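You operate a simulated robot arm through the tools that you are given. There is no shell and no other tool.

The job below is to be done with a simulated two-armed robot. You get a single attempt, and the scene is never put back.

Task
The wash runs on NORMAL by mistake: start it again on GENTLE.
Fine: pause and wait till the lock lamp is out; switch off and on to clear the programme; the lid stays shut.

It is judged by the outcome, as a careful person would: the job done as asked, and still so three seconds after it is handed in. It fails if anything else is knocked over, pushed out of place, dropped, spilled or broken. A push-on lid holds only when it is set on centred and level and pressed home; a screw cap is set on level and turned clockwise until tight.

Robot
Two 6-joint arms with two-finger parallel grippers on one trunk that stands fixed in place. Base frame: the origin is at the foot of the trunk, x ahead of it, y to its left, z up; the work surface is at about z = 800. Units: mm, degrees, N and s.
The left shoulder is at [-77, 177, 832], the right one opposite. With the tool pointing down near the work surface each hand reaches from about 100 to 720 mm from the base axis, measured 20 degrees to its own side. Payload 1.57 kg a hand.
The tool frame of a hand sits at the grasp point between the pads (the TCP): z along the fingers, y along the line on which they close. The tips reach 30 mm beyond it. Largest opening 80 mm; finger width 17, thickness 12; the body of the gripper, 40 by 82 mm, starts 80 mm behind the TCP.
Orientation is that of the tool frame in the base frame, as [roll, pitch, yaw] about the fixed x, y, z axes, in that order (R = Rz(yaw) Ry(pitch) Rx(roll)). With the fingers straight down and closing along the base's y, the tool's x points along the base's -x, its y along +y and its z along -z.

Tools
- The arms move only by the tool nudge_tool. It takes "left_motion", "right_motion" or both (then of equal length, played together; a hand with none holds still); each is a list of rows, each an object (a shift or turn left out is 0, a gripper value left out holds the last) with "rot": the turn, a rotation vector about the tool's x, y, z in units of 6 degrees (1.0 is 6 degrees), a list of three; "dp": the shift along the tool's x, y, z in units of 20 mm (1.0 is 20 mm), a list of three; "fingers": the opening in per cent of the stroke, from 0 (shut) to 100 (fully open). In form: [{"rot": [rx, ry, rz], "dp": [dx, dy, dz], "fingers": fingers}, ...]. A call has 1 to 20 rows; each row shifts and turns the commanded pose from where the row before left it, along the tool's axes as they then stand. A call with a number of a shift or a turn outside -1 to 1 is refused whole. A row lasts 0.2 s, in which the tool goes at most 50 mm and 8.6 degrees; a call with a longer step from one row to the next is refused whole, and so is a gripper value outside its range. A pose out of reach is approached as far as the arm can. The call stops where the force on the tool passes 40 N (or 10 N more than at its start, if that is more) or the arm is blocked; 0.2 s more then pass. The fingers move at their own pace (about 72 mm/s each) and stop on an object; they squeeze with about 30 N. The grip force told is the motor's: it shows also when the fingers shut on nothing. Time passes only in rows, and 0.2 s behind the last, so rows that do not move let the fingers close. The reply holds the time, the measured pose of the TCP, the force on the tool along the base axes, the opening and the grip force, in the units named above and with some noise, with the torque about the TCP (base axes, N m) and any sound that the robot's microphone picked up, and new pictures: "show" is both (left out), scene, wrist or none (wrist: the cameras of the hands that moved).
- Cameras (640 x 400 px; columns grow to the right, rows downward): "scene" is now at [38.9, -29.7, 1562.3]; the picture's right is [-0.33, -0.94, 0.00], its down [-0.64, 0.22, -0.74] and it looks along [0.70, -0.24, -0.67] (base axes); focal length 318 px, centre (320, 200). "left" rides on the left gripper at [72, 7, -122] in its tool frame; the picture's right is [-0.09, 1.00, 0.00], its down [-0.84, -0.08, -0.54] and it looks along [-0.54, -0.05, 0.84] (tool axes); focal length 238 px, centre (320, 200). "right" rides on the right gripper at [72, -7, -122] in its tool frame; the picture's right is [0.09, 1.00, 0.00], its down [-0.84, 0.08, -0.54] and it looks along [-0.54, 0.05, 0.84] (tool axes); focal length 238 px, centre (320, 200). There is no depth. A picture from a camera that has moved, and an enlarged one, comes with that camera's place and axes in the base frame and with its lens.
- lift_body(by): moves the trunk up (or, below 0, down) by that many mm; the arms and the scene camera ride with it, the base frame stays. It gives what a move gives, with no picture.
- aim_head(pan, tilt): turns the head with the scene camera to pan (to the left, within 143 degrees either way) and tilt (down, from -29 to 69), counted from straight ahead of the robot (the tilt from the chest, where the trunk bows). It gives what a move gives, and a new picture of the scene camera.
- inspect(camera, box): a new picture of the part [left, top, right, bottom] of that camera's present view, enlarged. No time passes.
- sign_off(): hands the job in; it is judged then, once.

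Nothing tells you positions but the pictures and the camera data. Unless the task says otherwise, let go and move clear before handing in.

The tools are called after "Emit:" as a command line: name --argument value ..., lists and objects as JSON in quotes. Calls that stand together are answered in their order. nudge_tool: Moves the arms, as the interface text tells. Its arguments: {"type":"object","properties":{"left_motion":{"type":"array"},"right_motion":{"type":"array"},"show":{"type":"string","enum":["both","scene","wrist","none"]}},"required":[]} The other tools are called the same way: lift_body (by) moves the trunk up or down; aim_head (pan, tilt) turns the head that bears the scene camera; inspect (camera, box) takes an enlarged picture of a part of a camera's view; sign_off () hands the job in.

At the start:

```text
time_s: 0.0
left_position: [479.9, 43.5, 1181.0]
left_tool_rot: [-180.0, 0.0, 180.0]
left_force: [0.4, -0.2, -0.3]
left_moment: [0.0, 0.02, 0.02]
left_finger_gap: 79.8
left_grip_force: 0.0
right_position: [359.1, -401.4, 1205.6]
right_tool_rot: [-180.0, 0.0, 180.0]
right_force: [0.0, -0.3, -0.3]
right_moment: [0.0, -0.02, 0.03]
right_finger_gap: 79.6
right_grip_force: 0.0
trunk travel left (down, up): [-275.0, 53.0]
head pan, tilt (commanded): [-19.2, 42.3]
```

scene: 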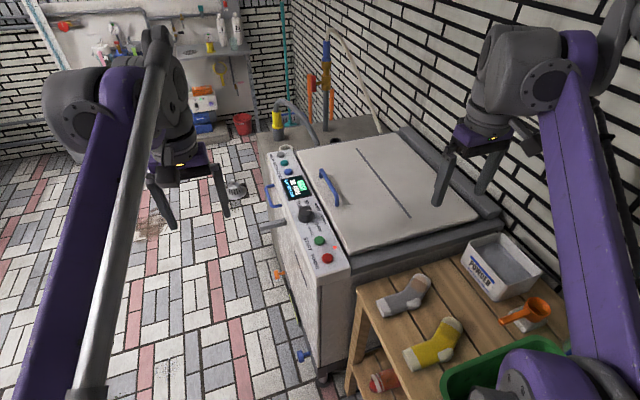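
right: 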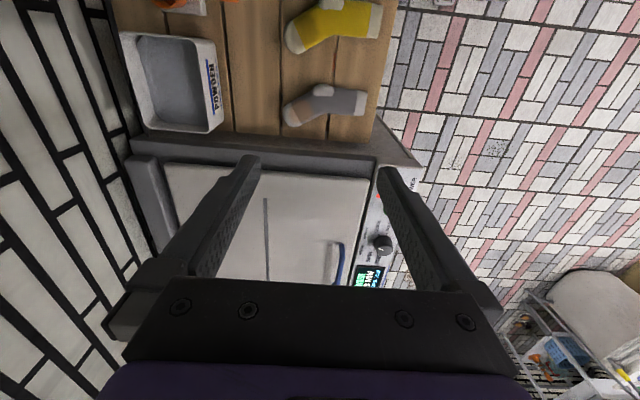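
left: 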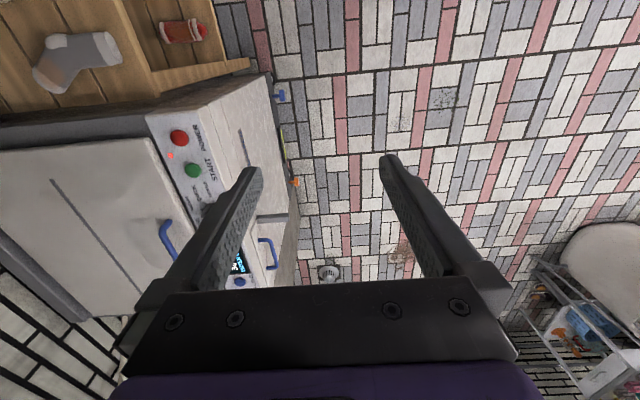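

I see a washing machine with a control strip: display, knob, green START button and red POWER button, and a red lamp. I'll look closer at the panel before moving anything.

Emit:
inspect --camera "scene" --box '[240, 130, 360, 280]'

Emit:
inspect --camera "left" --box '[130, 100, 290, 300]'

Emit:
inspect --camera "right" --box '[320, 150, 440, 300]'

```text
2.67 times, centred on (300, 205) of scene
camera zoom: at [38.9, -29.7, 1562.3], right [-0.33, -0.94, 0.0], down [-0.64, 0.22, -0.74], along [0.7, -0.24, -0.67], focal length 848 px, centre (373, 187)
```

zoom: 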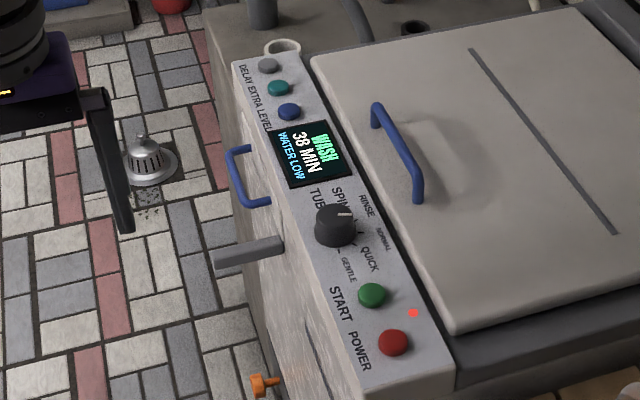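

```text
2.00 times, centred on (210, 200) of left
camera zoom: at [407.9, 49.6, 1302.3], right [0.09, 1.0, 0.0], down [0.84, -0.08, 0.54], along [0.54, -0.05, -0.84], focal length 477 px, centre (540, 200)
```

zoom: 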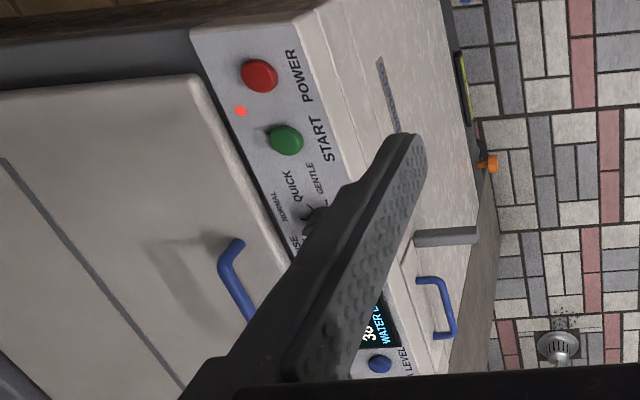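

```text
2.67 times, centred on (380, 225) of right
camera zoom: at [286.5, -409.7, 1328.6], right [-0.09, 1.0, 0.0], down [0.84, 0.08, 0.54], along [0.54, 0.05, -0.84], focal length 636 px, centre (160, 133)
```

zoom: 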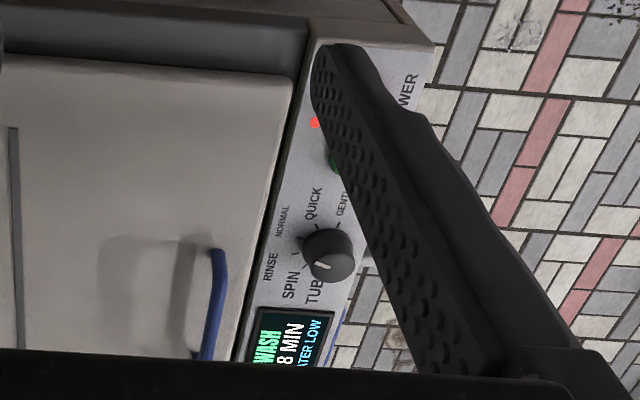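

The panel runs along x on the machine's front edge (about y = -215, z = 880): POWER near x = 523, START near 587 and the knob near 690. I'll zoom in on the knob labels, display and lamp.

Emit:
inspect --camera "scene" --box '[275, 170, 335, 210]'

Emit:
inspect --camera "scene" --box '[285, 190, 335, 230]'

Emit:
inspect --camera "scene" --box '[295, 225, 350, 270]'

Emit:
inspect --camera "right" --box '[345, 200, 415, 290]'

```text
10.00 times, centred on (305, 190) of scene
camera zoom: at [38.9, -29.7, 1562.3], right [-0.33, -0.94, 0.0], down [-0.64, 0.22, -0.74], along [0.7, -0.24, -0.67], focal length 3179 px, centre (470, 300)
```

zoom: 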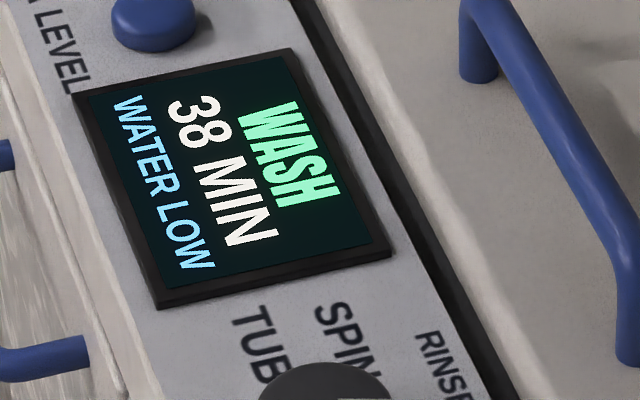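

```text
10.00 times, centred on (310, 210) of scene
camera zoom: at [38.9, -29.7, 1562.3], right [-0.33, -0.94, 0.0], down [-0.64, 0.22, -0.74], along [0.7, -0.24, -0.67], focal length 3179 px, centre (420, 100)
```

zoom: 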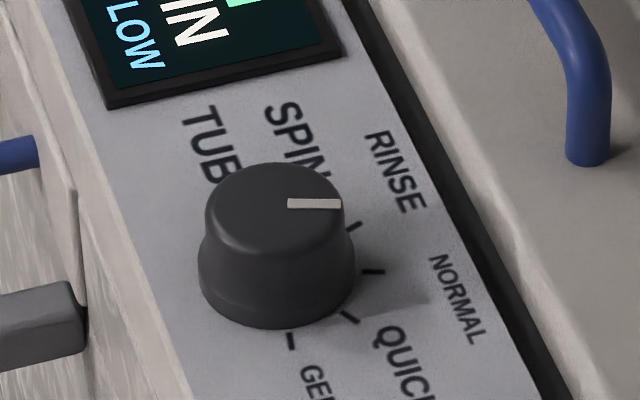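

```text
8.89 times, centred on (322, 248) of scene
camera zoom: at [38.9, -29.7, 1562.3], right [-0.33, -0.94, 0.0], down [-0.64, 0.22, -0.74], along [0.7, -0.24, -0.67], focal length 2826 px, centre (298, -222)
```

zoom: 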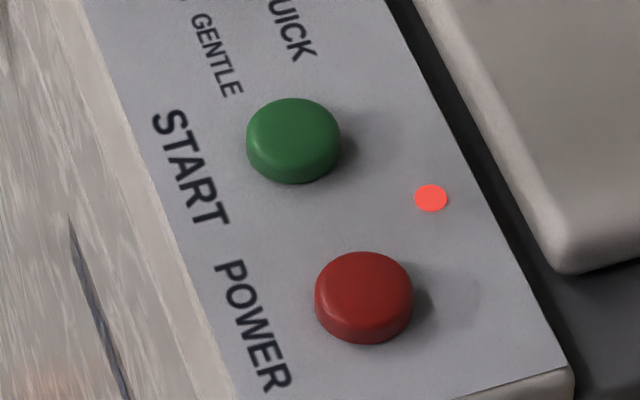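

```text
4.44 times, centred on (380, 245) of right
camera zoom: at [286.5, -409.7, 1328.6], right [-0.09, 1.0, 0.0], down [0.84, 0.08, 0.54], along [0.54, 0.05, -0.84], focal length 1059 px, centre (53, 0)
```

zoom: 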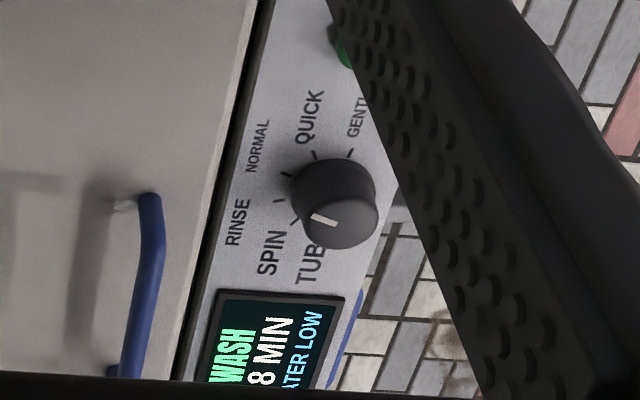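

The dial has six marks about 40° apart (TUB, SPIN, RINSE, NORMAL, QUICK, GENTLE) and points at NORMAL, so GENTLE is about 80° clockwise. The red lock lamp is lit. First I'll close the right fingers and move over the START button.

Emit:
nudge_tool --right_motion '[{"dp": [-0.877, 0.712, 0.5], "fingers": 0}, {"dp": [-0.877, 0.712, 0.7]}, {"dp": [-0.877, 0.712, 0.7]}, {"dp": [-0.877, 0.712, 0.7]}, {"dp": [-0.877, 0.712, 0.7]}, {"dp": [-0.877, 0.712, 0.7]}, {"dp": [-0.877, 0.712, 0.7]}, {"dp": [-0.877, 0.712, 0.7]}, {"dp": [-0.877, 0.712, 0.7]}, {"dp": [-0.877, 0.712, 0.7]}, {"dp": [-0.877, 0.712, 0.7]}, {"dp": [-0.877, 0.712, 0.7]}, {"dp": [-0.877, 0.712, 0.7]}]' --show "both"

```text
time_s: 2.8
left_position: [480.1, 42.9, 1181.5]
left_tool_rot: [-180.0, -0.1, 180.0]
left_force: [0.3, 0.3, -0.4]
left_moment: [-0.03, 0.01, -0.01]
left_finger_gap: 80.0
left_grip_force: 0.0
right_position: [586.9, -217.3, 1027.9]
right_tool_rot: [180.0, -0.1, -179.9]
right_force: [0.6, -0.5, -0.9]
right_moment: [-0.04, 0.01, 0.0]
right_finger_gap: 0.0
right_grip_force: 21.4
trunk travel left (down, up): [-275.0, 53.0]
head pan, tilt (commanded): [-19.2, 42.3]
camera scene: at [39.8, -29.5, 1562.3], right [-0.33, -0.94, 0.0], down [-0.64, 0.22, -0.74], along [0.7, -0.24, -0.67], focal length 318 px, centre (320, 200)
camera right: at [514.4, -225.4, 1150.2], right [-0.09, 1.0, 0.0], down [0.84, 0.08, 0.54], along [0.54, 0.05, -0.84], focal length 238 px, centre (320, 200)
```

scene: 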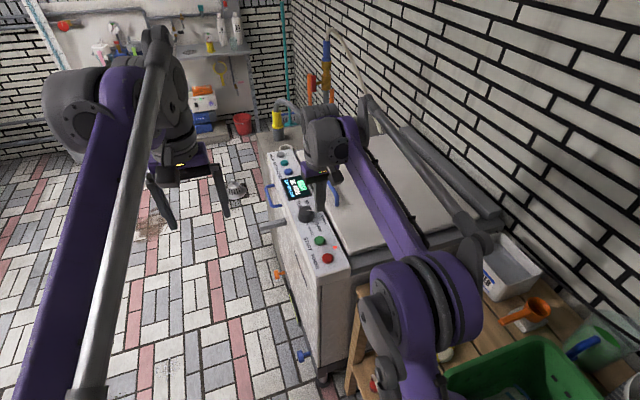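
right: 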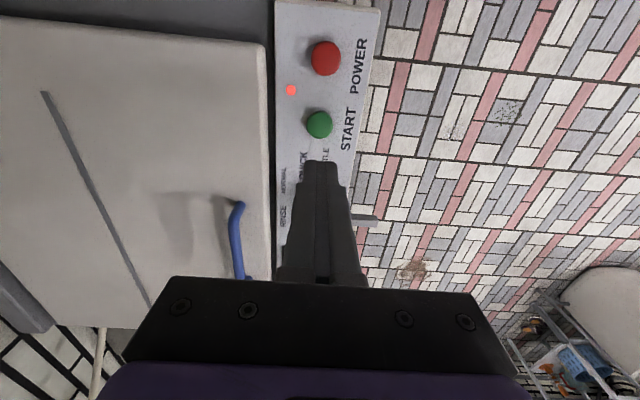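

START is at about [586, -219] and POWER at about [523, -219]. I'll descend to just above START.

Emit:
nudge_tool --right_motion '[{"dp": [0, -0.05, 0.9]}, {"dp": [0, -0.05, 0.9]}, {"dp": [0, 0, 0.9]}, {"dp": [0, 0, 0.9]}, {"dp": [0, 0, 0.9]}]' --show "both"

```text
time_s: 4.0
left_position: [479.1, 42.4, 1181.0]
left_tool_rot: [-179.9, -0.1, -179.9]
left_force: [-0.6, -0.2, 0.5]
left_moment: [0.01, -0.03, 0.02]
left_finger_gap: 79.9
left_grip_force: 0.0
right_position: [587.6, -219.6, 937.6]
right_tool_rot: [180.0, -0.1, 179.9]
right_force: [-0.6, -0.5, -0.1]
right_moment: [0.05, 0.01, -0.02]
right_finger_gap: 0.0
right_grip_force: 22.1
trunk travel left (down, up): [-275.0, 53.0]
head pan, tilt (commanded): [-19.2, 42.3]
camera scene: at [39.1, -29.8, 1562.3], right [-0.33, -0.94, 0.0], down [-0.64, 0.22, -0.74], along [0.7, -0.24, -0.67], focal length 318 px, centre (320, 200)
camera right: at [515.2, -227.3, 1060.4], right [-0.09, 1.0, 0.0], down [0.84, 0.08, 0.54], along [0.54, 0.05, -0.84], focal length 238 px, centre (320, 200)
```

scene: 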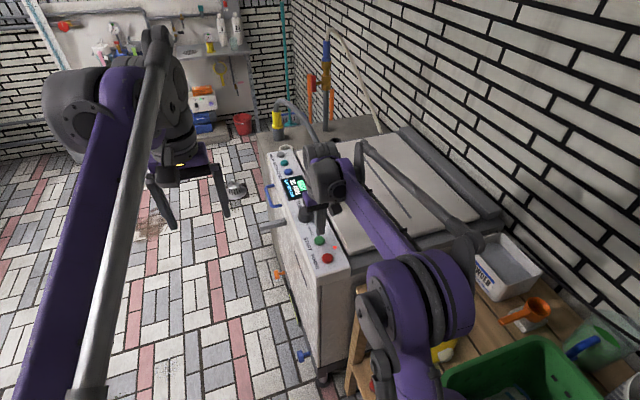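
right: 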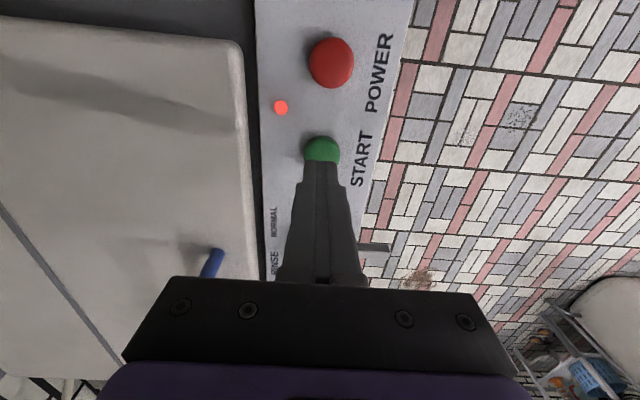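

The tip is about 20 mm above the START button. I'll lower it slowly to find contact.

Emit:
nudge_tool --right_motion '[{"dp": [0.05, 0, 0.25]}, {"dp": [0, 0, 0.25]}, {"dp": [0, 0, 0.2]}, {"dp": [0, 0, 0.2]}]' --show "wrist"

Emit:
inspect --camera "scene" --box '[275, 165, 355, 275]'

```text
time_s: 5.0
left_position: [479.9, 43.2, 1180.2]
left_tool_rot: [-180.0, 0.0, -179.9]
left_force: [0.8, 0.6, -0.2]
left_moment: [-0.01, -0.03, 0.03]
left_finger_gap: 80.3
left_grip_force: 0.1
right_position: [585.5, -219.7, 919.9]
right_tool_rot: [-180.0, 0.0, 180.0]
right_force: [0.2, 0.6, 0.7]
right_moment: [0.0, 0.0, 0.01]
right_finger_gap: 0.0
right_grip_force: 21.4
trunk travel left (down, up): [-275.0, 53.0]
head pan, tilt (commanded): [-19.2, 42.3]
camera right: at [513.8, -227.4, 1043.2], right [-0.09, 1.0, 0.0], down [0.84, 0.08, 0.54], along [0.54, 0.05, -0.84], focal length 238 px, centre (320, 200)
```

right: 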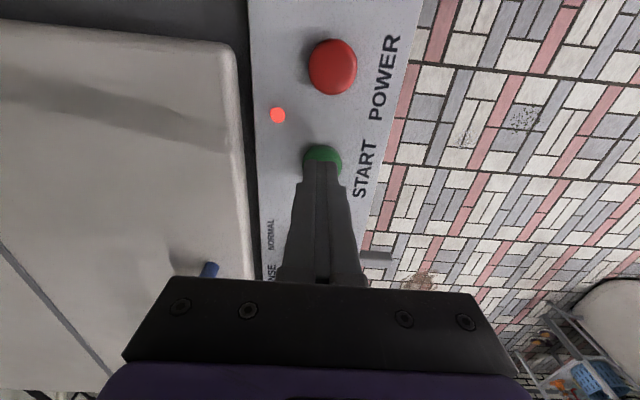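

```text
3.64 times, centred on (315, 220) of scene
camera zoom: at [39.0, -29.7, 1562.3], right [-0.33, -0.94, 0.0], down [-0.64, 0.22, -0.74], along [0.7, -0.24, -0.67], focal length 1156 px, centre (338, 127)
```

zoom: 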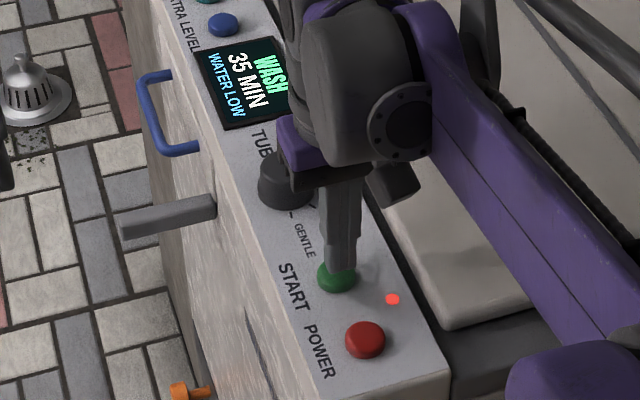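

The tip is very near the green button, and the display has counted down to 35 MIN. I'll press gently and come straight back up.

Emit:
nudge_tool --right_motion '[{"dp": [0, 0, 0.15]}, {"dp": [0, 0, 0.15]}, {"dp": [0, 0, 0.15]}]' --show "none"

Emit:
inspect --camera "scene" --box '[275, 165, 355, 275]'

```text
time_s: 5.8
left_position: [479.9, 43.0, 1181.3]
left_tool_rot: [179.9, 0.0, -179.8]
left_force: [-0.1, -0.4, -0.1]
left_moment: [-0.01, 0.0, -0.02]
left_finger_gap: 79.9
left_grip_force: 0.1
right_position: [586.4, -219.8, 911.9]
right_tool_rot: [-179.9, 0.0, 180.0]
right_force: [-0.4, -0.3, 0.8]
right_moment: [-0.02, -0.02, -0.02]
right_finger_gap: 0.0
right_grip_force: 21.7
trunk travel left (down, up): [-275.0, 53.0]
head pan, tilt (commanded): [-19.2, 42.3]
```

```text
3.64 times, centred on (315, 220) of scene
camera zoom: at [38.8, -29.7, 1562.3], right [-0.33, -0.94, 0.0], down [-0.64, 0.22, -0.74], along [0.7, -0.24, -0.67], focal length 1156 px, centre (338, 127)
```

zoom: 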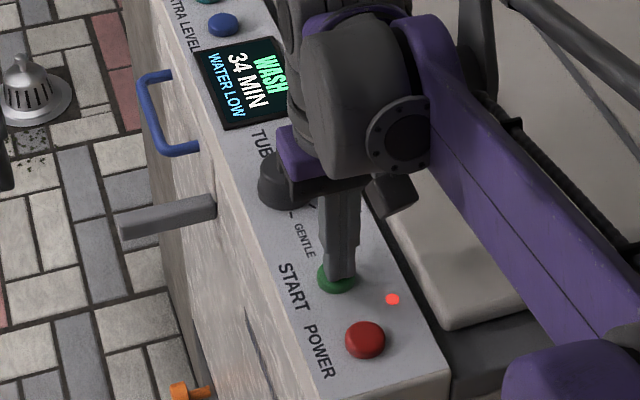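

The tip is at about z = 882 with no real contact yet. I'll press a few mm further and release.

Emit:
nudge_tool --right_motion '[{"dp": [0, 0, 0.15]}, {"dp": [0, 0, 0.15]}]' --show "none"

Emit:
inspect --camera "scene" --box '[275, 165, 355, 275]'

```text
time_s: 6.4
left_position: [479.5, 43.6, 1180.9]
left_tool_rot: [-180.0, 0.0, -180.0]
left_force: [-0.3, 0.5, 0.6]
left_moment: [0.01, 0.01, 0.0]
left_finger_gap: 80.1
left_grip_force: 0.1
right_position: [587.3, -219.9, 907.3]
right_tool_rot: [-180.0, 0.1, -180.0]
right_force: [5.0, 1.2, 12.2]
right_moment: [0.03, -0.14, 0.02]
right_finger_gap: 0.0
right_grip_force: 21.3
trunk travel left (down, up): [-275.0, 53.0]
head pan, tilt (commanded): [-19.2, 42.3]
heard: click
```

```text
3.64 times, centred on (315, 220) of scene
camera zoom: at [38.4, -29.0, 1562.5], right [-0.33, -0.94, 0.0], down [-0.64, 0.22, -0.74], along [0.7, -0.24, -0.67], focal length 1156 px, centre (338, 127)
```

zoom: 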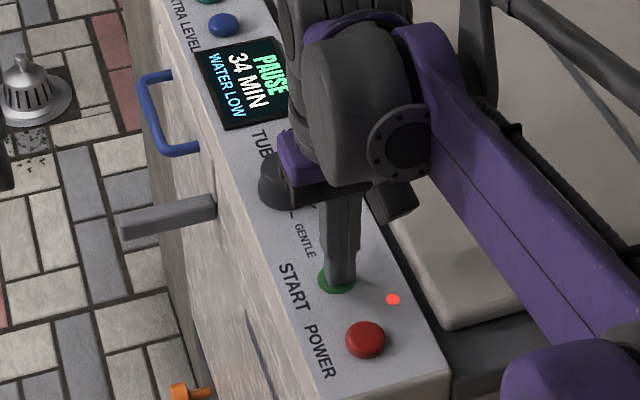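

The button clicked and the display shows PAUSE; the lock lamp is still lit. I'll lift off and move above POWER while the lamp goes out.

Emit:
nudge_tool --right_motion '[{"dp": [0, 0, -0.3]}, {"dp": [0, 0, -0.7]}, {"dp": [0, 0, -0.5]}, {"dp": [0.8, 0, 0]}, {"dp": [0.8, 0, 0]}, {"dp": [0.8, 0, 0]}, {"dp": [0.775, 0, 0]}]' --show "both"

Emit:
inspect --camera "scene" --box '[275, 165, 355, 275]'

```text
time_s: 8.0
left_position: [479.5, 42.7, 1181.9]
left_tool_rot: [-180.0, 0.0, -180.0]
left_force: [-0.8, 0.3, -0.4]
left_moment: [-0.01, 0.01, 0.02]
left_finger_gap: 79.9
left_grip_force: 0.1
right_position: [522.3, -218.7, 934.7]
right_tool_rot: [-180.0, 0.1, -180.0]
right_force: [0.0, 1.2, -0.4]
right_moment: [-0.04, 0.02, 0.01]
right_finger_gap: 0.0
right_grip_force: 21.3
trunk travel left (down, up): [-275.0, 53.0]
head pan, tilt (commanded): [-19.2, 42.3]
camera scene: at [38.4, -29.6, 1562.3], right [-0.33, -0.94, 0.0], down [-0.64, 0.22, -0.74], along [0.7, -0.24, -0.67], focal length 318 px, centre (320, 200)
camera right: at [449.6, -226.6, 1058.0], right [-0.09, 1.0, 0.0], down [0.84, 0.08, 0.54], along [0.54, 0.05, -0.84], focal length 238 px, centre (320, 200)
```

scene: 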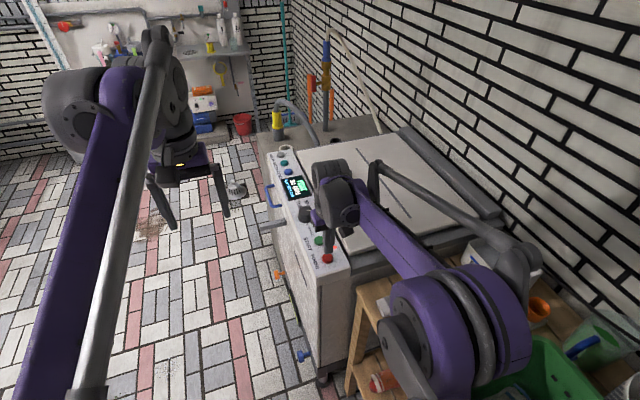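
right: 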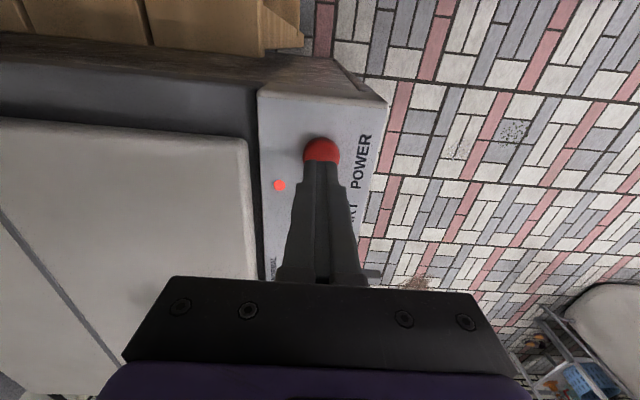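

```text
3.64 times, centred on (315, 220) of scene
camera zoom: at [38.4, -29.6, 1562.3], right [-0.33, -0.94, 0.0], down [-0.64, 0.22, -0.74], along [0.7, -0.24, -0.67], focal length 1156 px, centre (338, 127)
```

zoom: 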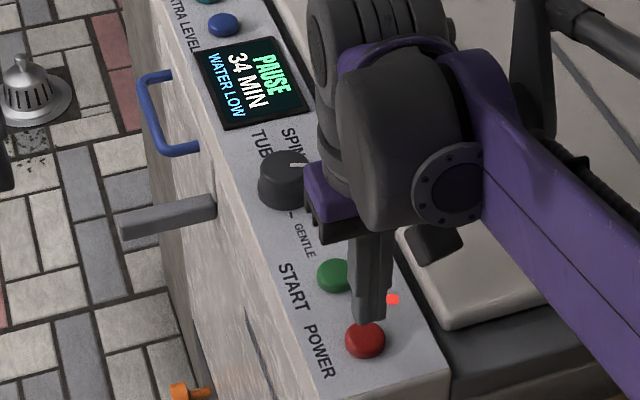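

PAUSE is shown but the lock lamp is still on, so I'll wait. Meanwhile I'll check that the arm's elbow and link are clear of the objects on the table.

Emit:
nudge_tool --right_motion '[{"dp": [0, 0, 0]}, {"dp": [0, 0, 0]}, {"dp": [0, 0, 0]}, {"dp": [0, 0, 0]}, {"dp": [0, 0, 0]}]' --show "none"

Emit:
inspect --camera "scene" --box '[360, 150, 640, 400]'

Emit:
inspect --camera "scene" --box '[275, 165, 355, 275]'

```text
time_s: 9.2
left_position: [479.9, 42.5, 1181.3]
left_tool_rot: [-179.9, 0.0, -180.0]
left_force: [-0.4, 0.5, -0.3]
left_moment: [-0.02, 0.02, 0.03]
left_finger_gap: 80.2
left_grip_force: 0.1
right_position: [523.3, -219.7, 935.2]
right_tool_rot: [-179.9, 0.1, -180.0]
right_force: [-0.1, 0.7, 0.7]
right_moment: [0.02, 0.01, 0.01]
right_finger_gap: 0.1
right_grip_force: 20.8
trunk travel left (down, up): [-275.0, 53.0]
head pan, tilt (commanded): [-19.2, 42.3]
```

```text
1.60 times, centred on (500, 275) of scene
camera zoom: at [38.9, -29.7, 1562.3], right [-0.33, -0.94, 0.0], down [-0.64, 0.22, -0.74], along [0.7, -0.24, -0.67], focal length 509 px, centre (32, 80)
```

zoom: 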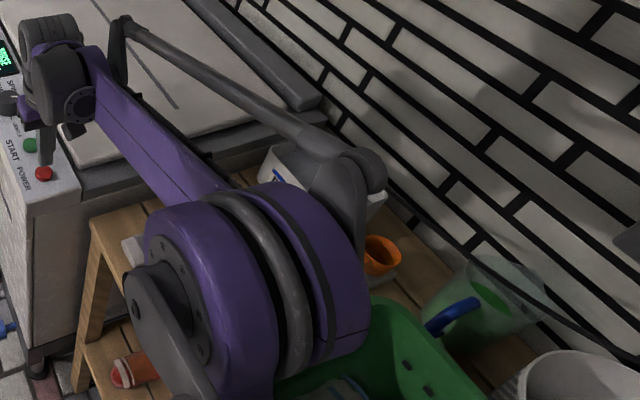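

```text
3.64 times, centred on (315, 220) of scene
camera zoom: at [38.9, -29.7, 1562.3], right [-0.33, -0.94, 0.0], down [-0.64, 0.22, -0.74], along [0.7, -0.24, -0.67], focal length 1156 px, centre (338, 127)
```

zoom: 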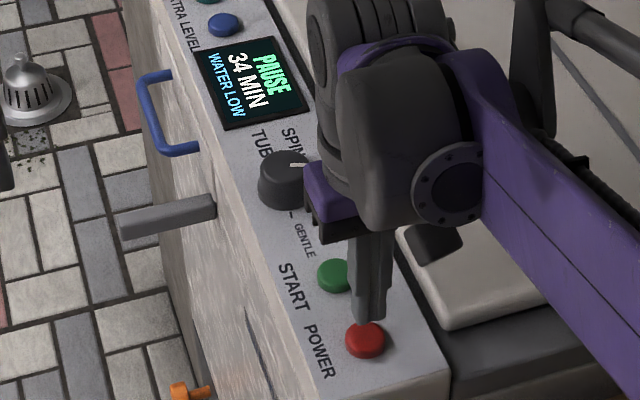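

The lamp's red dot seems to be gone. I'll confirm from the wrist camera.

Emit:
inspect --camera "right" --box '[240, 120, 400, 220]'

Emit:
inspect --camera "scene" --box '[310, 230, 350, 265]'

```text
4.00 times, centred on (320, 170) of right
camera zoom: at [450.2, -226.7, 1057.8], right [-0.09, 1.0, 0.0], down [0.84, 0.08, 0.54], along [0.54, 0.05, -0.84], focal length 953 px, centre (320, 320)
```

zoom: 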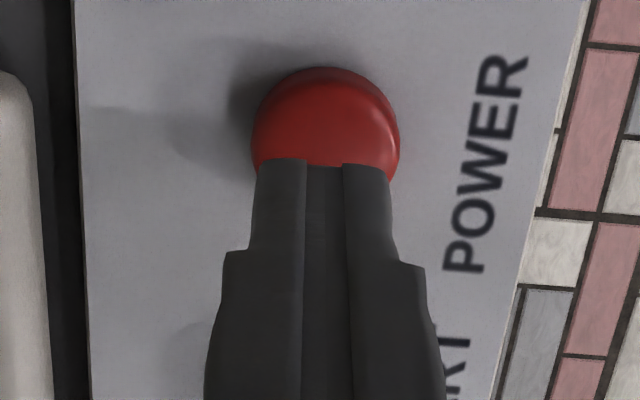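

```text
11.43 times, centred on (330, 248) of scene
camera zoom: at [38.9, -29.7, 1562.3], right [-0.33, -0.94, 0.0], down [-0.64, 0.22, -0.74], along [0.7, -0.24, -0.67], focal length 3633 px, centre (206, -343)
```

zoom: 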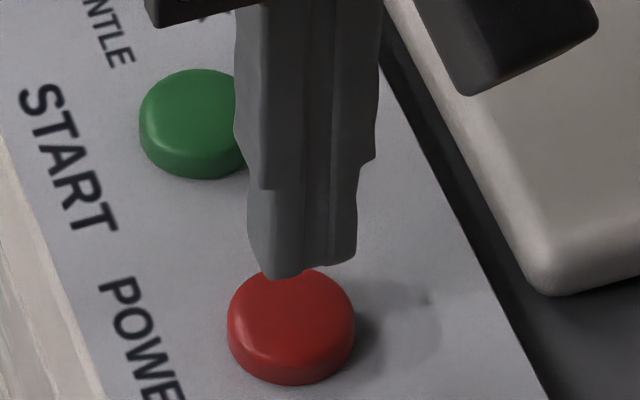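

The lock lamp is out. Now I'll press POWER to switch the machine off.

Emit:
nudge_tool --right_motion '[{"dp": [0, 0, 0.6]}, {"dp": [0, 0, 0.45]}, {"dp": [0, 0, 0.15]}, {"dp": [0, 0, 0.15]}, {"dp": [0, 0, 0.15]}]' --show "none"

Emit:
inspect --camera "scene" --box '[275, 165, 355, 275]'

```text
time_s: 10.4
left_position: [480.0, 44.0, 1182.0]
left_tool_rot: [179.9, 0.0, 180.0]
left_force: [-0.5, -0.8, 0.1]
left_moment: [0.02, 0.01, -0.02]
left_finger_gap: 80.1
left_grip_force: 0.1
right_position: [523.1, -219.0, 906.2]
right_tool_rot: [180.0, 0.0, 180.0]
right_force: [4.1, -2.7, 14.7]
right_moment: [-0.08, -0.14, 0.0]
right_finger_gap: 0.2
right_grip_force: 21.5
trunk travel left (down, up): [-275.0, 53.0]
head pan, tilt (commanded): [-19.2, 42.3]
heard: click
```

```text
3.64 times, centred on (315, 220) of scene
camera zoom: at [38.3, -29.5, 1562.5], right [-0.33, -0.94, 0.0], down [-0.64, 0.22, -0.74], along [0.7, -0.24, -0.67], focal length 1156 px, centre (338, 127)
```

zoom: 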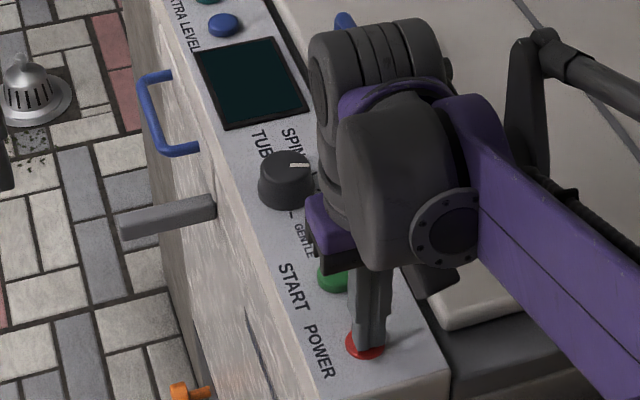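

The display is dark, so the machine is off. I'll release the button, wait a moment and press POWER again to switch it on.

Emit:
nudge_tool --right_motion '[{"dp": [0, 0, -0.5]}, {"dp": [0, 0, -0.5]}, {"dp": [0, 0, 0]}, {"dp": [0, 0, 0]}, {"dp": [0, 0, 0]}, {"dp": [0, 0, 0]}, {"dp": [0, 0, 0]}]' --show "none"

Emit:
inspect --camera "scene" --box '[275, 165, 355, 275]'

```text
time_s: 12.0
left_position: [481.1, 43.0, 1181.2]
left_tool_rot: [180.0, 0.0, 180.0]
left_force: [0.1, 0.3, 0.6]
left_moment: [0.01, 0.01, -0.01]
left_finger_gap: 79.9
left_grip_force: 0.0
right_position: [522.4, -219.1, 924.5]
right_tool_rot: [-179.9, 0.0, 180.0]
right_force: [0.1, -0.2, 0.8]
right_moment: [-0.01, -0.03, -0.03]
right_finger_gap: 0.0
right_grip_force: 21.0
trunk travel left (down, up): [-275.0, 53.0]
head pan, tilt (commanded): [-19.2, 42.3]
```

```text
3.64 times, centred on (315, 220) of scene
camera zoom: at [38.9, -29.7, 1562.3], right [-0.33, -0.94, 0.0], down [-0.64, 0.22, -0.74], along [0.7, -0.24, -0.67], focal length 1156 px, centre (338, 127)
```

zoom: 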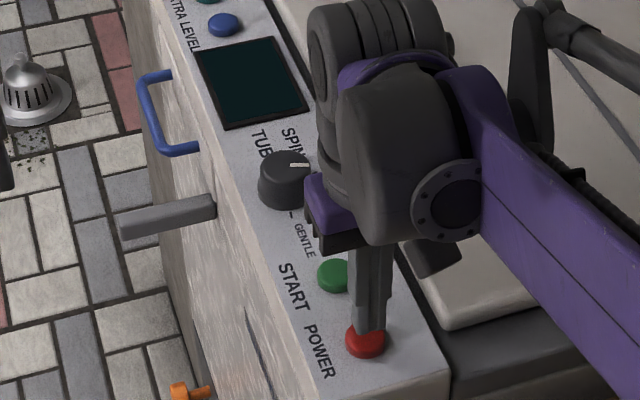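

Released; the machine stays off. Pressing POWER again to switch it on.

Emit:
nudge_tool --right_motion '[{"dp": [0, 0, 0.5]}, {"dp": [0, 0, 0.2]}, {"dp": [0, 0, 0.15]}, {"dp": [0, 0, 0.15]}]' --show "none"

Emit:
inspect --camera "scene" --box '[275, 165, 355, 275]'

```text
time_s: 13.0
left_position: [480.1, 43.9, 1182.3]
left_tool_rot: [-180.0, 0.0, -179.9]
left_force: [0.7, -0.1, 0.4]
left_moment: [0.0, -0.03, -0.01]
left_finger_gap: 79.7
left_grip_force: 0.0
right_position: [523.0, -219.1, 906.9]
right_tool_rot: [180.0, 0.0, 180.0]
right_force: [1.5, 0.6, 13.7]
right_moment: [0.0, -0.04, -0.04]
right_finger_gap: 0.0
right_grip_force: 21.1
trunk travel left (down, up): [-275.0, 53.0]
head pan, tilt (commanded): [-19.2, 42.3]
heard: click
```

```text
3.64 times, centred on (315, 220) of scene
camera zoom: at [37.8, -29.1, 1562.5], right [-0.33, -0.94, 0.0], down [-0.64, 0.22, -0.74], along [0.7, -0.24, -0.67], focal length 1156 px, centre (338, 127)
```

zoom: 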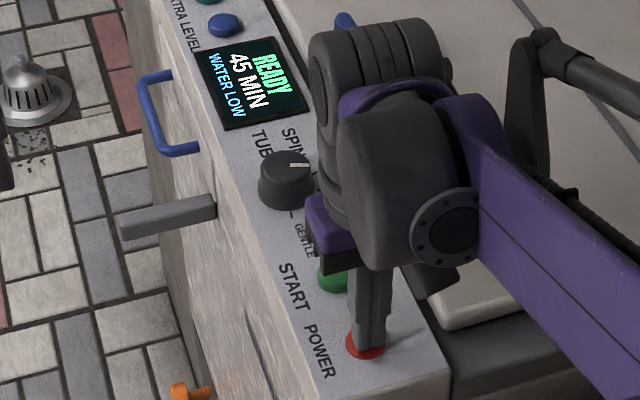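

The display shows READY, 45 MIN, WATER LOW. I'll lift off the button, then raise the trunk for extra reach to the knob.

Emit:
nudge_tool --right_motion '[{"dp": [0, 0, -0.5]}, {"dp": [0, 0, -0.9]}, {"dp": [0, 0, -0.9]}, {"dp": [0, 0, -0.9]}]' --show "none"

Emit:
lift_body --by 50

```text
time_s: 14.0
left_position: [480.1, 43.5, 1180.6]
left_tool_rot: [-179.9, 0.0, -180.0]
left_force: [0.1, 0.7, 0.1]
left_moment: [0.02, -0.01, -0.01]
left_finger_gap: 80.0
left_grip_force: 0.0
right_position: [521.5, -218.2, 969.7]
right_tool_rot: [-180.0, 0.0, -180.0]
right_force: [0.1, -0.3, -0.1]
right_moment: [-0.02, 0.01, 0.04]
right_finger_gap: 0.0
right_grip_force: 21.1
trunk travel left (down, up): [-275.0, 53.0]
head pan, tilt (commanded): [-19.2, 42.3]
```

```text
time_s: 14.9
left_position: [479.8, 43.9, 1231.7]
left_tool_rot: [180.0, -0.1, -180.0]
left_force: [-0.2, 1.1, -0.4]
left_moment: [0.04, -0.01, 0.0]
left_finger_gap: 80.1
left_grip_force: 0.1
right_position: [521.3, -218.6, 1018.5]
right_tool_rot: [180.0, -0.1, 180.0]
right_force: [0.1, 0.2, 0.8]
right_moment: [0.0, 0.03, 0.01]
right_finger_gap: 0.1
right_grip_force: 21.0
trunk travel left (down, up): [-325.0, 3.0]
head pan, tilt (commanded): [-19.2, 42.3]
```

Trunk raised. I'll move forward toward the knob with the fingers open and look at it with the wrist camera.

Emit:
nudge_tool --right_motion '[{"dp": [-0.9, 0, 0], "fingers": 100}, {"dp": [-0.9, 0, 0]}, {"dp": [-0.9, 0, 0]}, {"dp": [-0.9, 0, 0]}, {"dp": [-0.9, 0, 0]}, {"dp": [-0.9, 0, 0]}]' --show "both"

Emit:
inspect --camera "right" --box '[250, 60, 400, 200]'

```text
time_s: 16.3
left_position: [480.8, 43.0, 1230.7]
left_tool_rot: [-180.0, 0.0, 180.0]
left_force: [-0.2, 1.5, -0.4]
left_moment: [0.02, 0.02, 0.02]
left_finger_gap: 80.0
left_grip_force: 0.0
right_position: [631.4, -220.2, 1018.4]
right_tool_rot: [180.0, 0.0, 180.0]
right_force: [-0.3, 0.4, 0.1]
right_moment: [0.02, 0.03, 0.0]
right_finger_gap: 79.9
right_grip_force: 0.1
trunk travel left (down, up): [-325.0, 3.0]
head pan, tilt (commanded): [-19.2, 42.3]
camera scene: at [37.6, -29.8, 1615.2], right [-0.33, -0.94, 0.0], down [-0.64, 0.22, -0.74], along [0.7, -0.24, -0.67], focal length 318 px, centre (320, 200)
camera right: at [558.6, -227.7, 1140.9], right [-0.09, 1.0, 0.0], down [0.84, 0.08, 0.54], along [0.54, 0.05, -0.84], focal length 238 px, centre (320, 200)
```

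scene: 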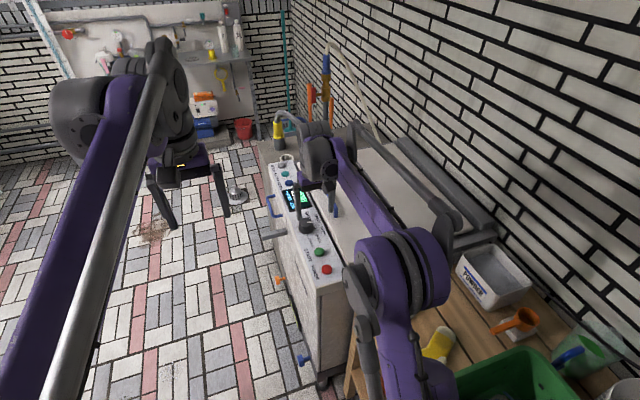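
right: 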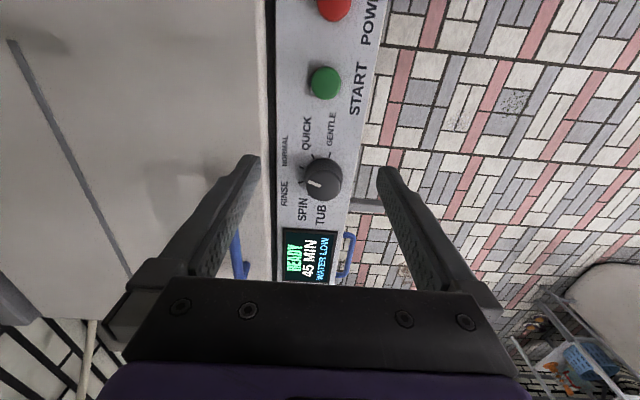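

```text
2.86 times, centred on (325, 130) of right
camera zoom: at [558.6, -227.7, 1140.9], right [-0.09, 1.0, 0.0], down [0.84, 0.08, 0.54], along [0.54, 0.05, -0.84], focal length 681 px, centre (306, 400)
```

zoom: 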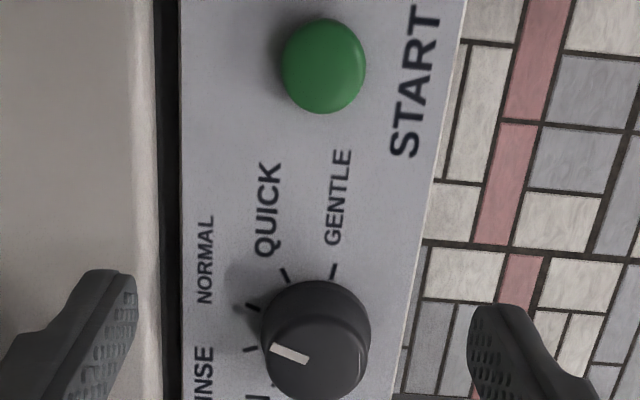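

The knob is in view, at about [691, -211]. I'll zoom in to fix its centre exactly.

Emit:
inspect --camera "right" --box '[280, 140, 360, 220]'

Emit:
inspect --camera "scene" --box '[260, 170, 350, 260]'

Emit:
inspect --camera "left" --box '[120, 120, 280, 300]'

```text
5.00 times, centred on (320, 180) of right
camera zoom: at [558.6, -227.7, 1140.9], right [-0.09, 1.0, 0.0], down [0.84, 0.08, 0.54], along [0.54, 0.05, -0.84], focal length 1192 px, centre (320, 300)
```

zoom: 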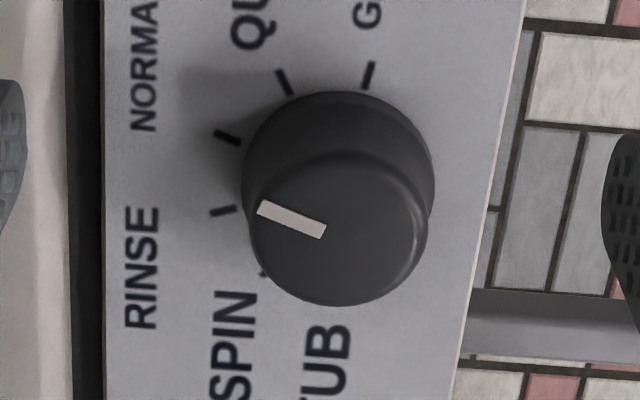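

```text
4.44 times, centred on (305, 215) of scene
camera zoom: at [37.6, -29.8, 1615.2], right [-0.33, -0.94, 0.0], down [-0.64, 0.22, -0.74], along [0.7, -0.24, -0.67], focal length 1413 px, centre (387, 133)
```

zoom: 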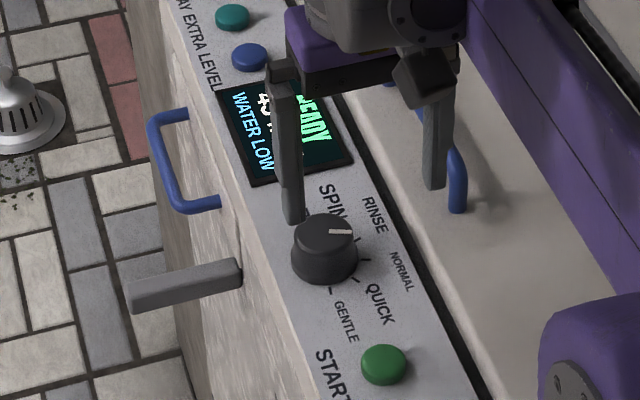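

```text
2.22 times, centred on (200, 210) of left
camera zoom: at [408.8, 49.5, 1352.2], right [0.09, 1.0, 0.0], down [0.84, -0.08, 0.54], along [0.54, -0.05, -0.84], focal length 530 px, centre (587, 178)
```

zoom: 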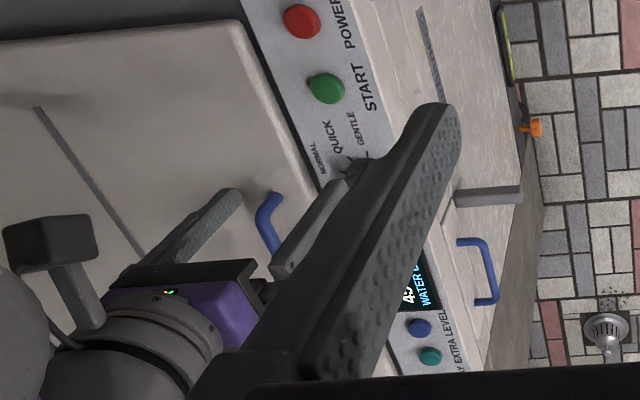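

The knob's centre is at about [695.5, -211], about 49 mm across at the base, with its top near z = 898. I'll move over it, staying above it, and check that the arm reaches.

Emit:
nudge_tool --right_motion '[{"dp": [-0.804, 0.1125, 0.6]}, {"dp": [-0.804, 0.1125, 0.6]}, {"dp": [-0.804, 0.1125, 0.6]}, {"dp": [-0.804, 0.1125, 0.6]}, {"rot": [0, 0, -0.96], "fingers": 88}, {"rot": [0, 0, -0.96]}, {"rot": [0, 0, -0.96]}, {"rot": [0, 0, -0.96]}, {"rot": [0, 0, -0.96]}, {"rot": [0, 0, -0.96]}, {"rot": [0, 0, -0.96]}]' --show "both"

Emit:
inspect --camera "scene" --box '[260, 130, 380, 270]'

```text
time_s: 18.7
left_position: [479.3, 43.0, 1231.6]
left_tool_rot: [180.0, 0.0, 180.0]
left_force: [-1.0, 0.6, 0.5]
left_moment: [-0.01, 0.0, 0.01]
left_finger_gap: 80.0
left_grip_force: 0.1
right_position: [694.4, -210.9, 971.1]
right_tool_rot: [-179.9, 0.0, -139.6]
right_force: [0.1, 0.1, 0.6]
right_moment: [0.02, 0.0, -0.01]
right_finger_gap: 70.6
right_grip_force: 0.1
trunk travel left (down, up): [-325.0, 3.0]
head pan, tilt (commanded): [-19.2, 42.3]
camera scene: at [36.6, -29.7, 1615.2], right [-0.33, -0.94, 0.0], down [-0.64, 0.22, -0.74], along [0.7, -0.24, -0.67], focal length 318 px, centre (320, 200)
camera right: at [643.5, -263.2, 1093.5], right [-0.72, 0.7, 0.0], down [0.59, 0.6, 0.54], along [0.38, 0.39, -0.84], focal length 238 px, centre (320, 200)
```

scene: 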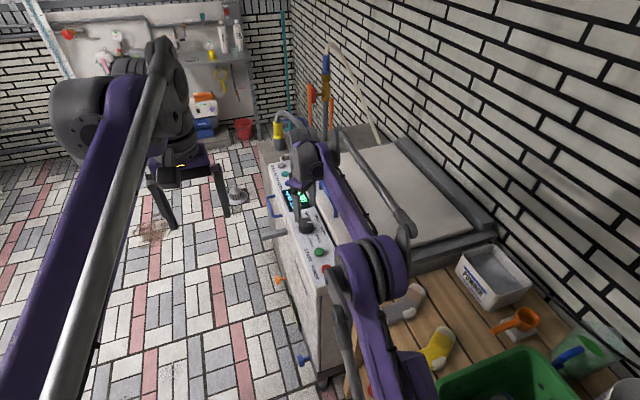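
right: 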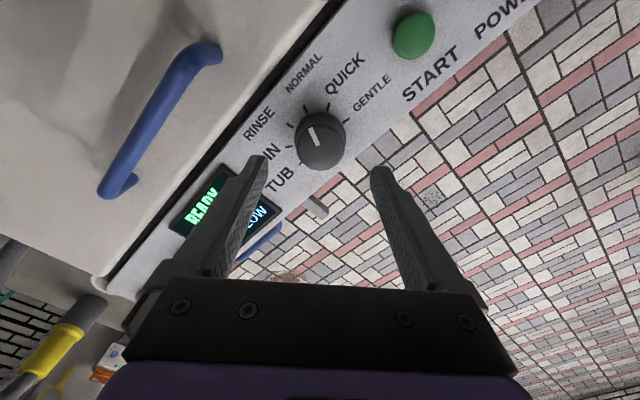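

```text
2.86 times, centred on (320, 200) of scene
camera zoom: at [36.6, -29.7, 1615.2], right [-0.33, -0.94, 0.0], down [-0.64, 0.22, -0.74], along [0.7, -0.24, -0.67], focal length 908 px, centre (320, 200)
```

zoom: 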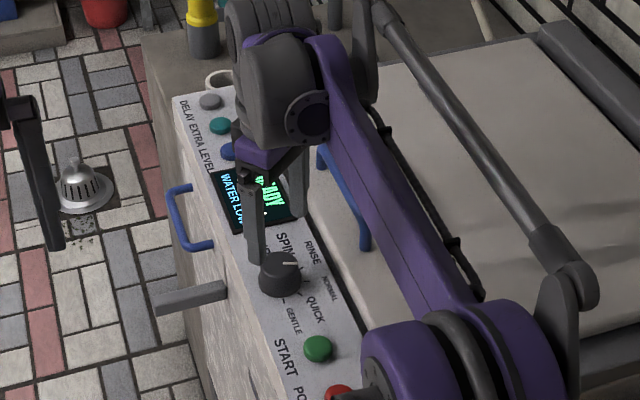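

The arm reaches and the tool is turned -40°. I'll check the centring over the knob with a zoom.

Emit:
inspect --camera "right" --box '[260, 90, 380, 190]'

```text
4.00 times, centred on (320, 140) of right
camera zoom: at [643.5, -263.2, 1093.5], right [-0.72, 0.7, 0.0], down [0.59, 0.6, 0.54], along [0.38, 0.39, -0.84], focal length 953 px, centre (320, 440)
```

zoom: 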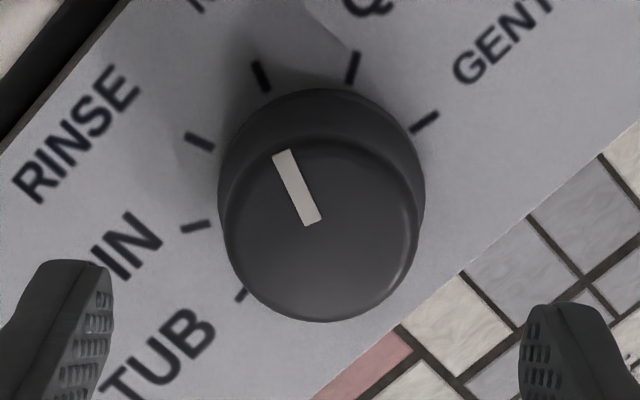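

The tool is centred within about 1 mm. I'll lower the open fingers around the knob, slowing at the end.

Emit:
nudge_tool --right_motion '[{"dp": [0, 0, 0.8]}, {"dp": [0, 0, 0.8]}, {"dp": [0, 0, 0.8]}, {"dp": [0, 0, 0.3]}, {"dp": [0, 0, 0.3]}, {"dp": [0, 0, 0.15]}]' --show "both"

Emit:
inspect --camera "scene" --box '[270, 170, 350, 260]'

Emit:
inspect --camera "right" --box '[230, 80, 410, 220]'

```text
time_s: 20.1
left_position: [479.8, 43.8, 1230.0]
left_tool_rot: [180.0, -0.1, -180.0]
left_force: [-0.4, -0.1, -0.2]
left_moment: [0.02, 0.0, 0.01]
left_finger_gap: 80.0
left_grip_force: 0.1
right_position: [694.3, -211.0, 907.6]
right_tool_rot: [180.0, 0.0, -139.7]
right_force: [0.0, 0.1, -0.4]
right_moment: [-0.04, -0.03, -0.01]
right_finger_gap: 70.3
right_grip_force: 0.1
trunk travel left (down, up): [-325.0, 3.0]
head pan, tilt (commanded): [-19.2, 42.3]
camera scene: at [36.6, -29.7, 1615.2], right [-0.33, -0.94, 0.0], down [-0.64, 0.22, -0.74], along [0.7, -0.24, -0.67], focal length 318 px, centre (320, 200)
camera right: at [643.4, -263.7, 1030.3], right [-0.71, 0.7, 0.0], down [0.59, 0.6, 0.54], along [0.38, 0.39, -0.84], focal length 238 px, centre (320, 200)
```

scene: 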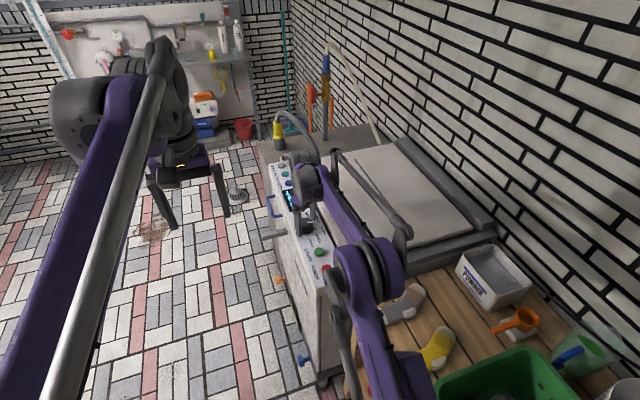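
right: 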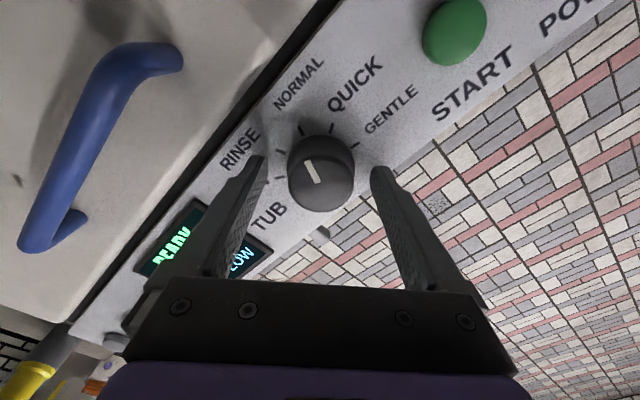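

```text
4.44 times, centred on (310, 215) of scene
camera zoom: at [36.6, -29.7, 1615.2], right [-0.33, -0.94, 0.0], down [-0.64, 0.22, -0.74], along [0.7, -0.24, -0.67], focal length 1413 px, centre (364, 133)
```

zoom: 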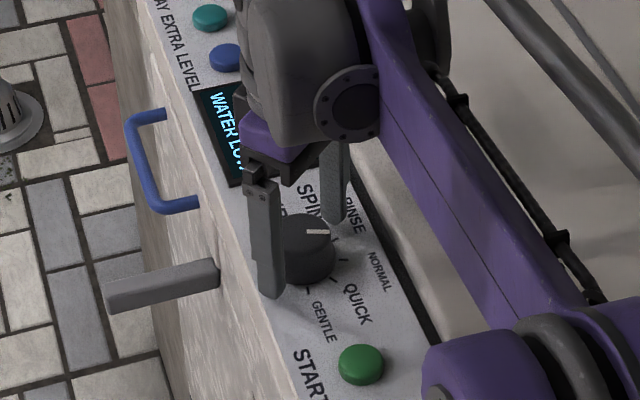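

```text
2.86 times, centred on (320, 150) of right
camera zoom: at [643.4, -263.7, 1030.3], right [-0.71, 0.7, 0.0], down [0.59, 0.6, 0.54], along [0.38, 0.39, -0.84], focal length 681 px, centre (320, 343)
```

zoom: 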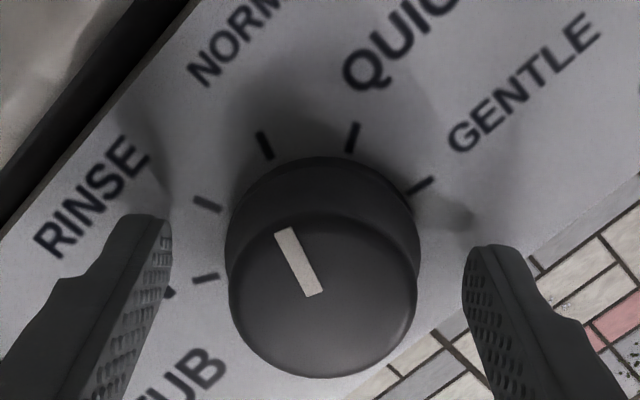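

The fingers straddle the knob just above the panel. I'll close on it now.

Emit:
nudge_tool --right_motion '[{"dp": [0, 0, 0.1]}, {"fingers": 0}, {"fingers": 0}, {"fingers": 0}, {"fingers": 0}]' --show "wrist"

Emit:
inspect --camera "right" --box '[230, 80, 410, 220]'

```text
time_s: 21.3
left_position: [480.3, 43.7, 1231.3]
left_tool_rot: [180.0, 0.0, -180.0]
left_force: [-0.4, 0.3, 0.7]
left_moment: [0.02, 0.01, 0.02]
left_finger_gap: 80.2
left_grip_force: 0.0
right_position: [693.5, -211.9, 906.4]
right_tool_rot: [-180.0, 0.0, -139.7]
right_force: [-6.4, 6.2, -5.5]
right_moment: [0.4, 0.01, 0.01]
right_finger_gap: 46.7
right_grip_force: 45.3
trunk travel left (down, up): [-325.0, 3.0]
head pan, tilt (commanded): [-19.2, 42.3]
camera right: at [642.9, -263.3, 1028.5], right [-0.71, 0.7, 0.0], down [0.59, 0.6, 0.54], along [0.38, 0.39, -0.84], focal length 238 px, centre (320, 200)
```

right: 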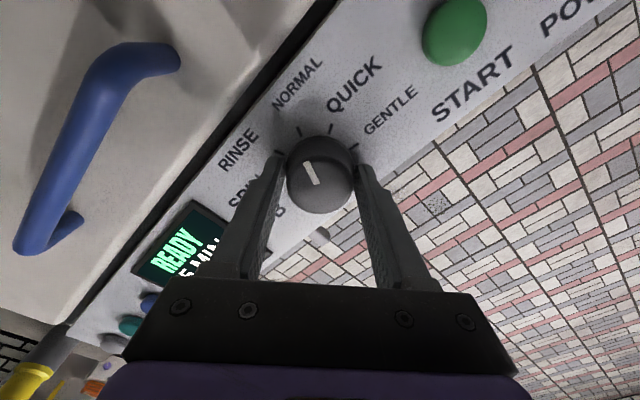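

```text
2.86 times, centred on (320, 150) of right
camera zoom: at [642.9, -263.3, 1028.5], right [-0.71, 0.7, 0.0], down [0.59, 0.6, 0.54], along [0.38, 0.39, -0.84], focal length 681 px, centre (320, 343)
```

zoom: 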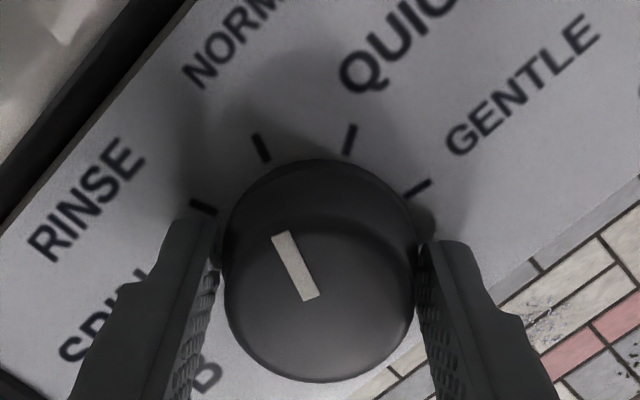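

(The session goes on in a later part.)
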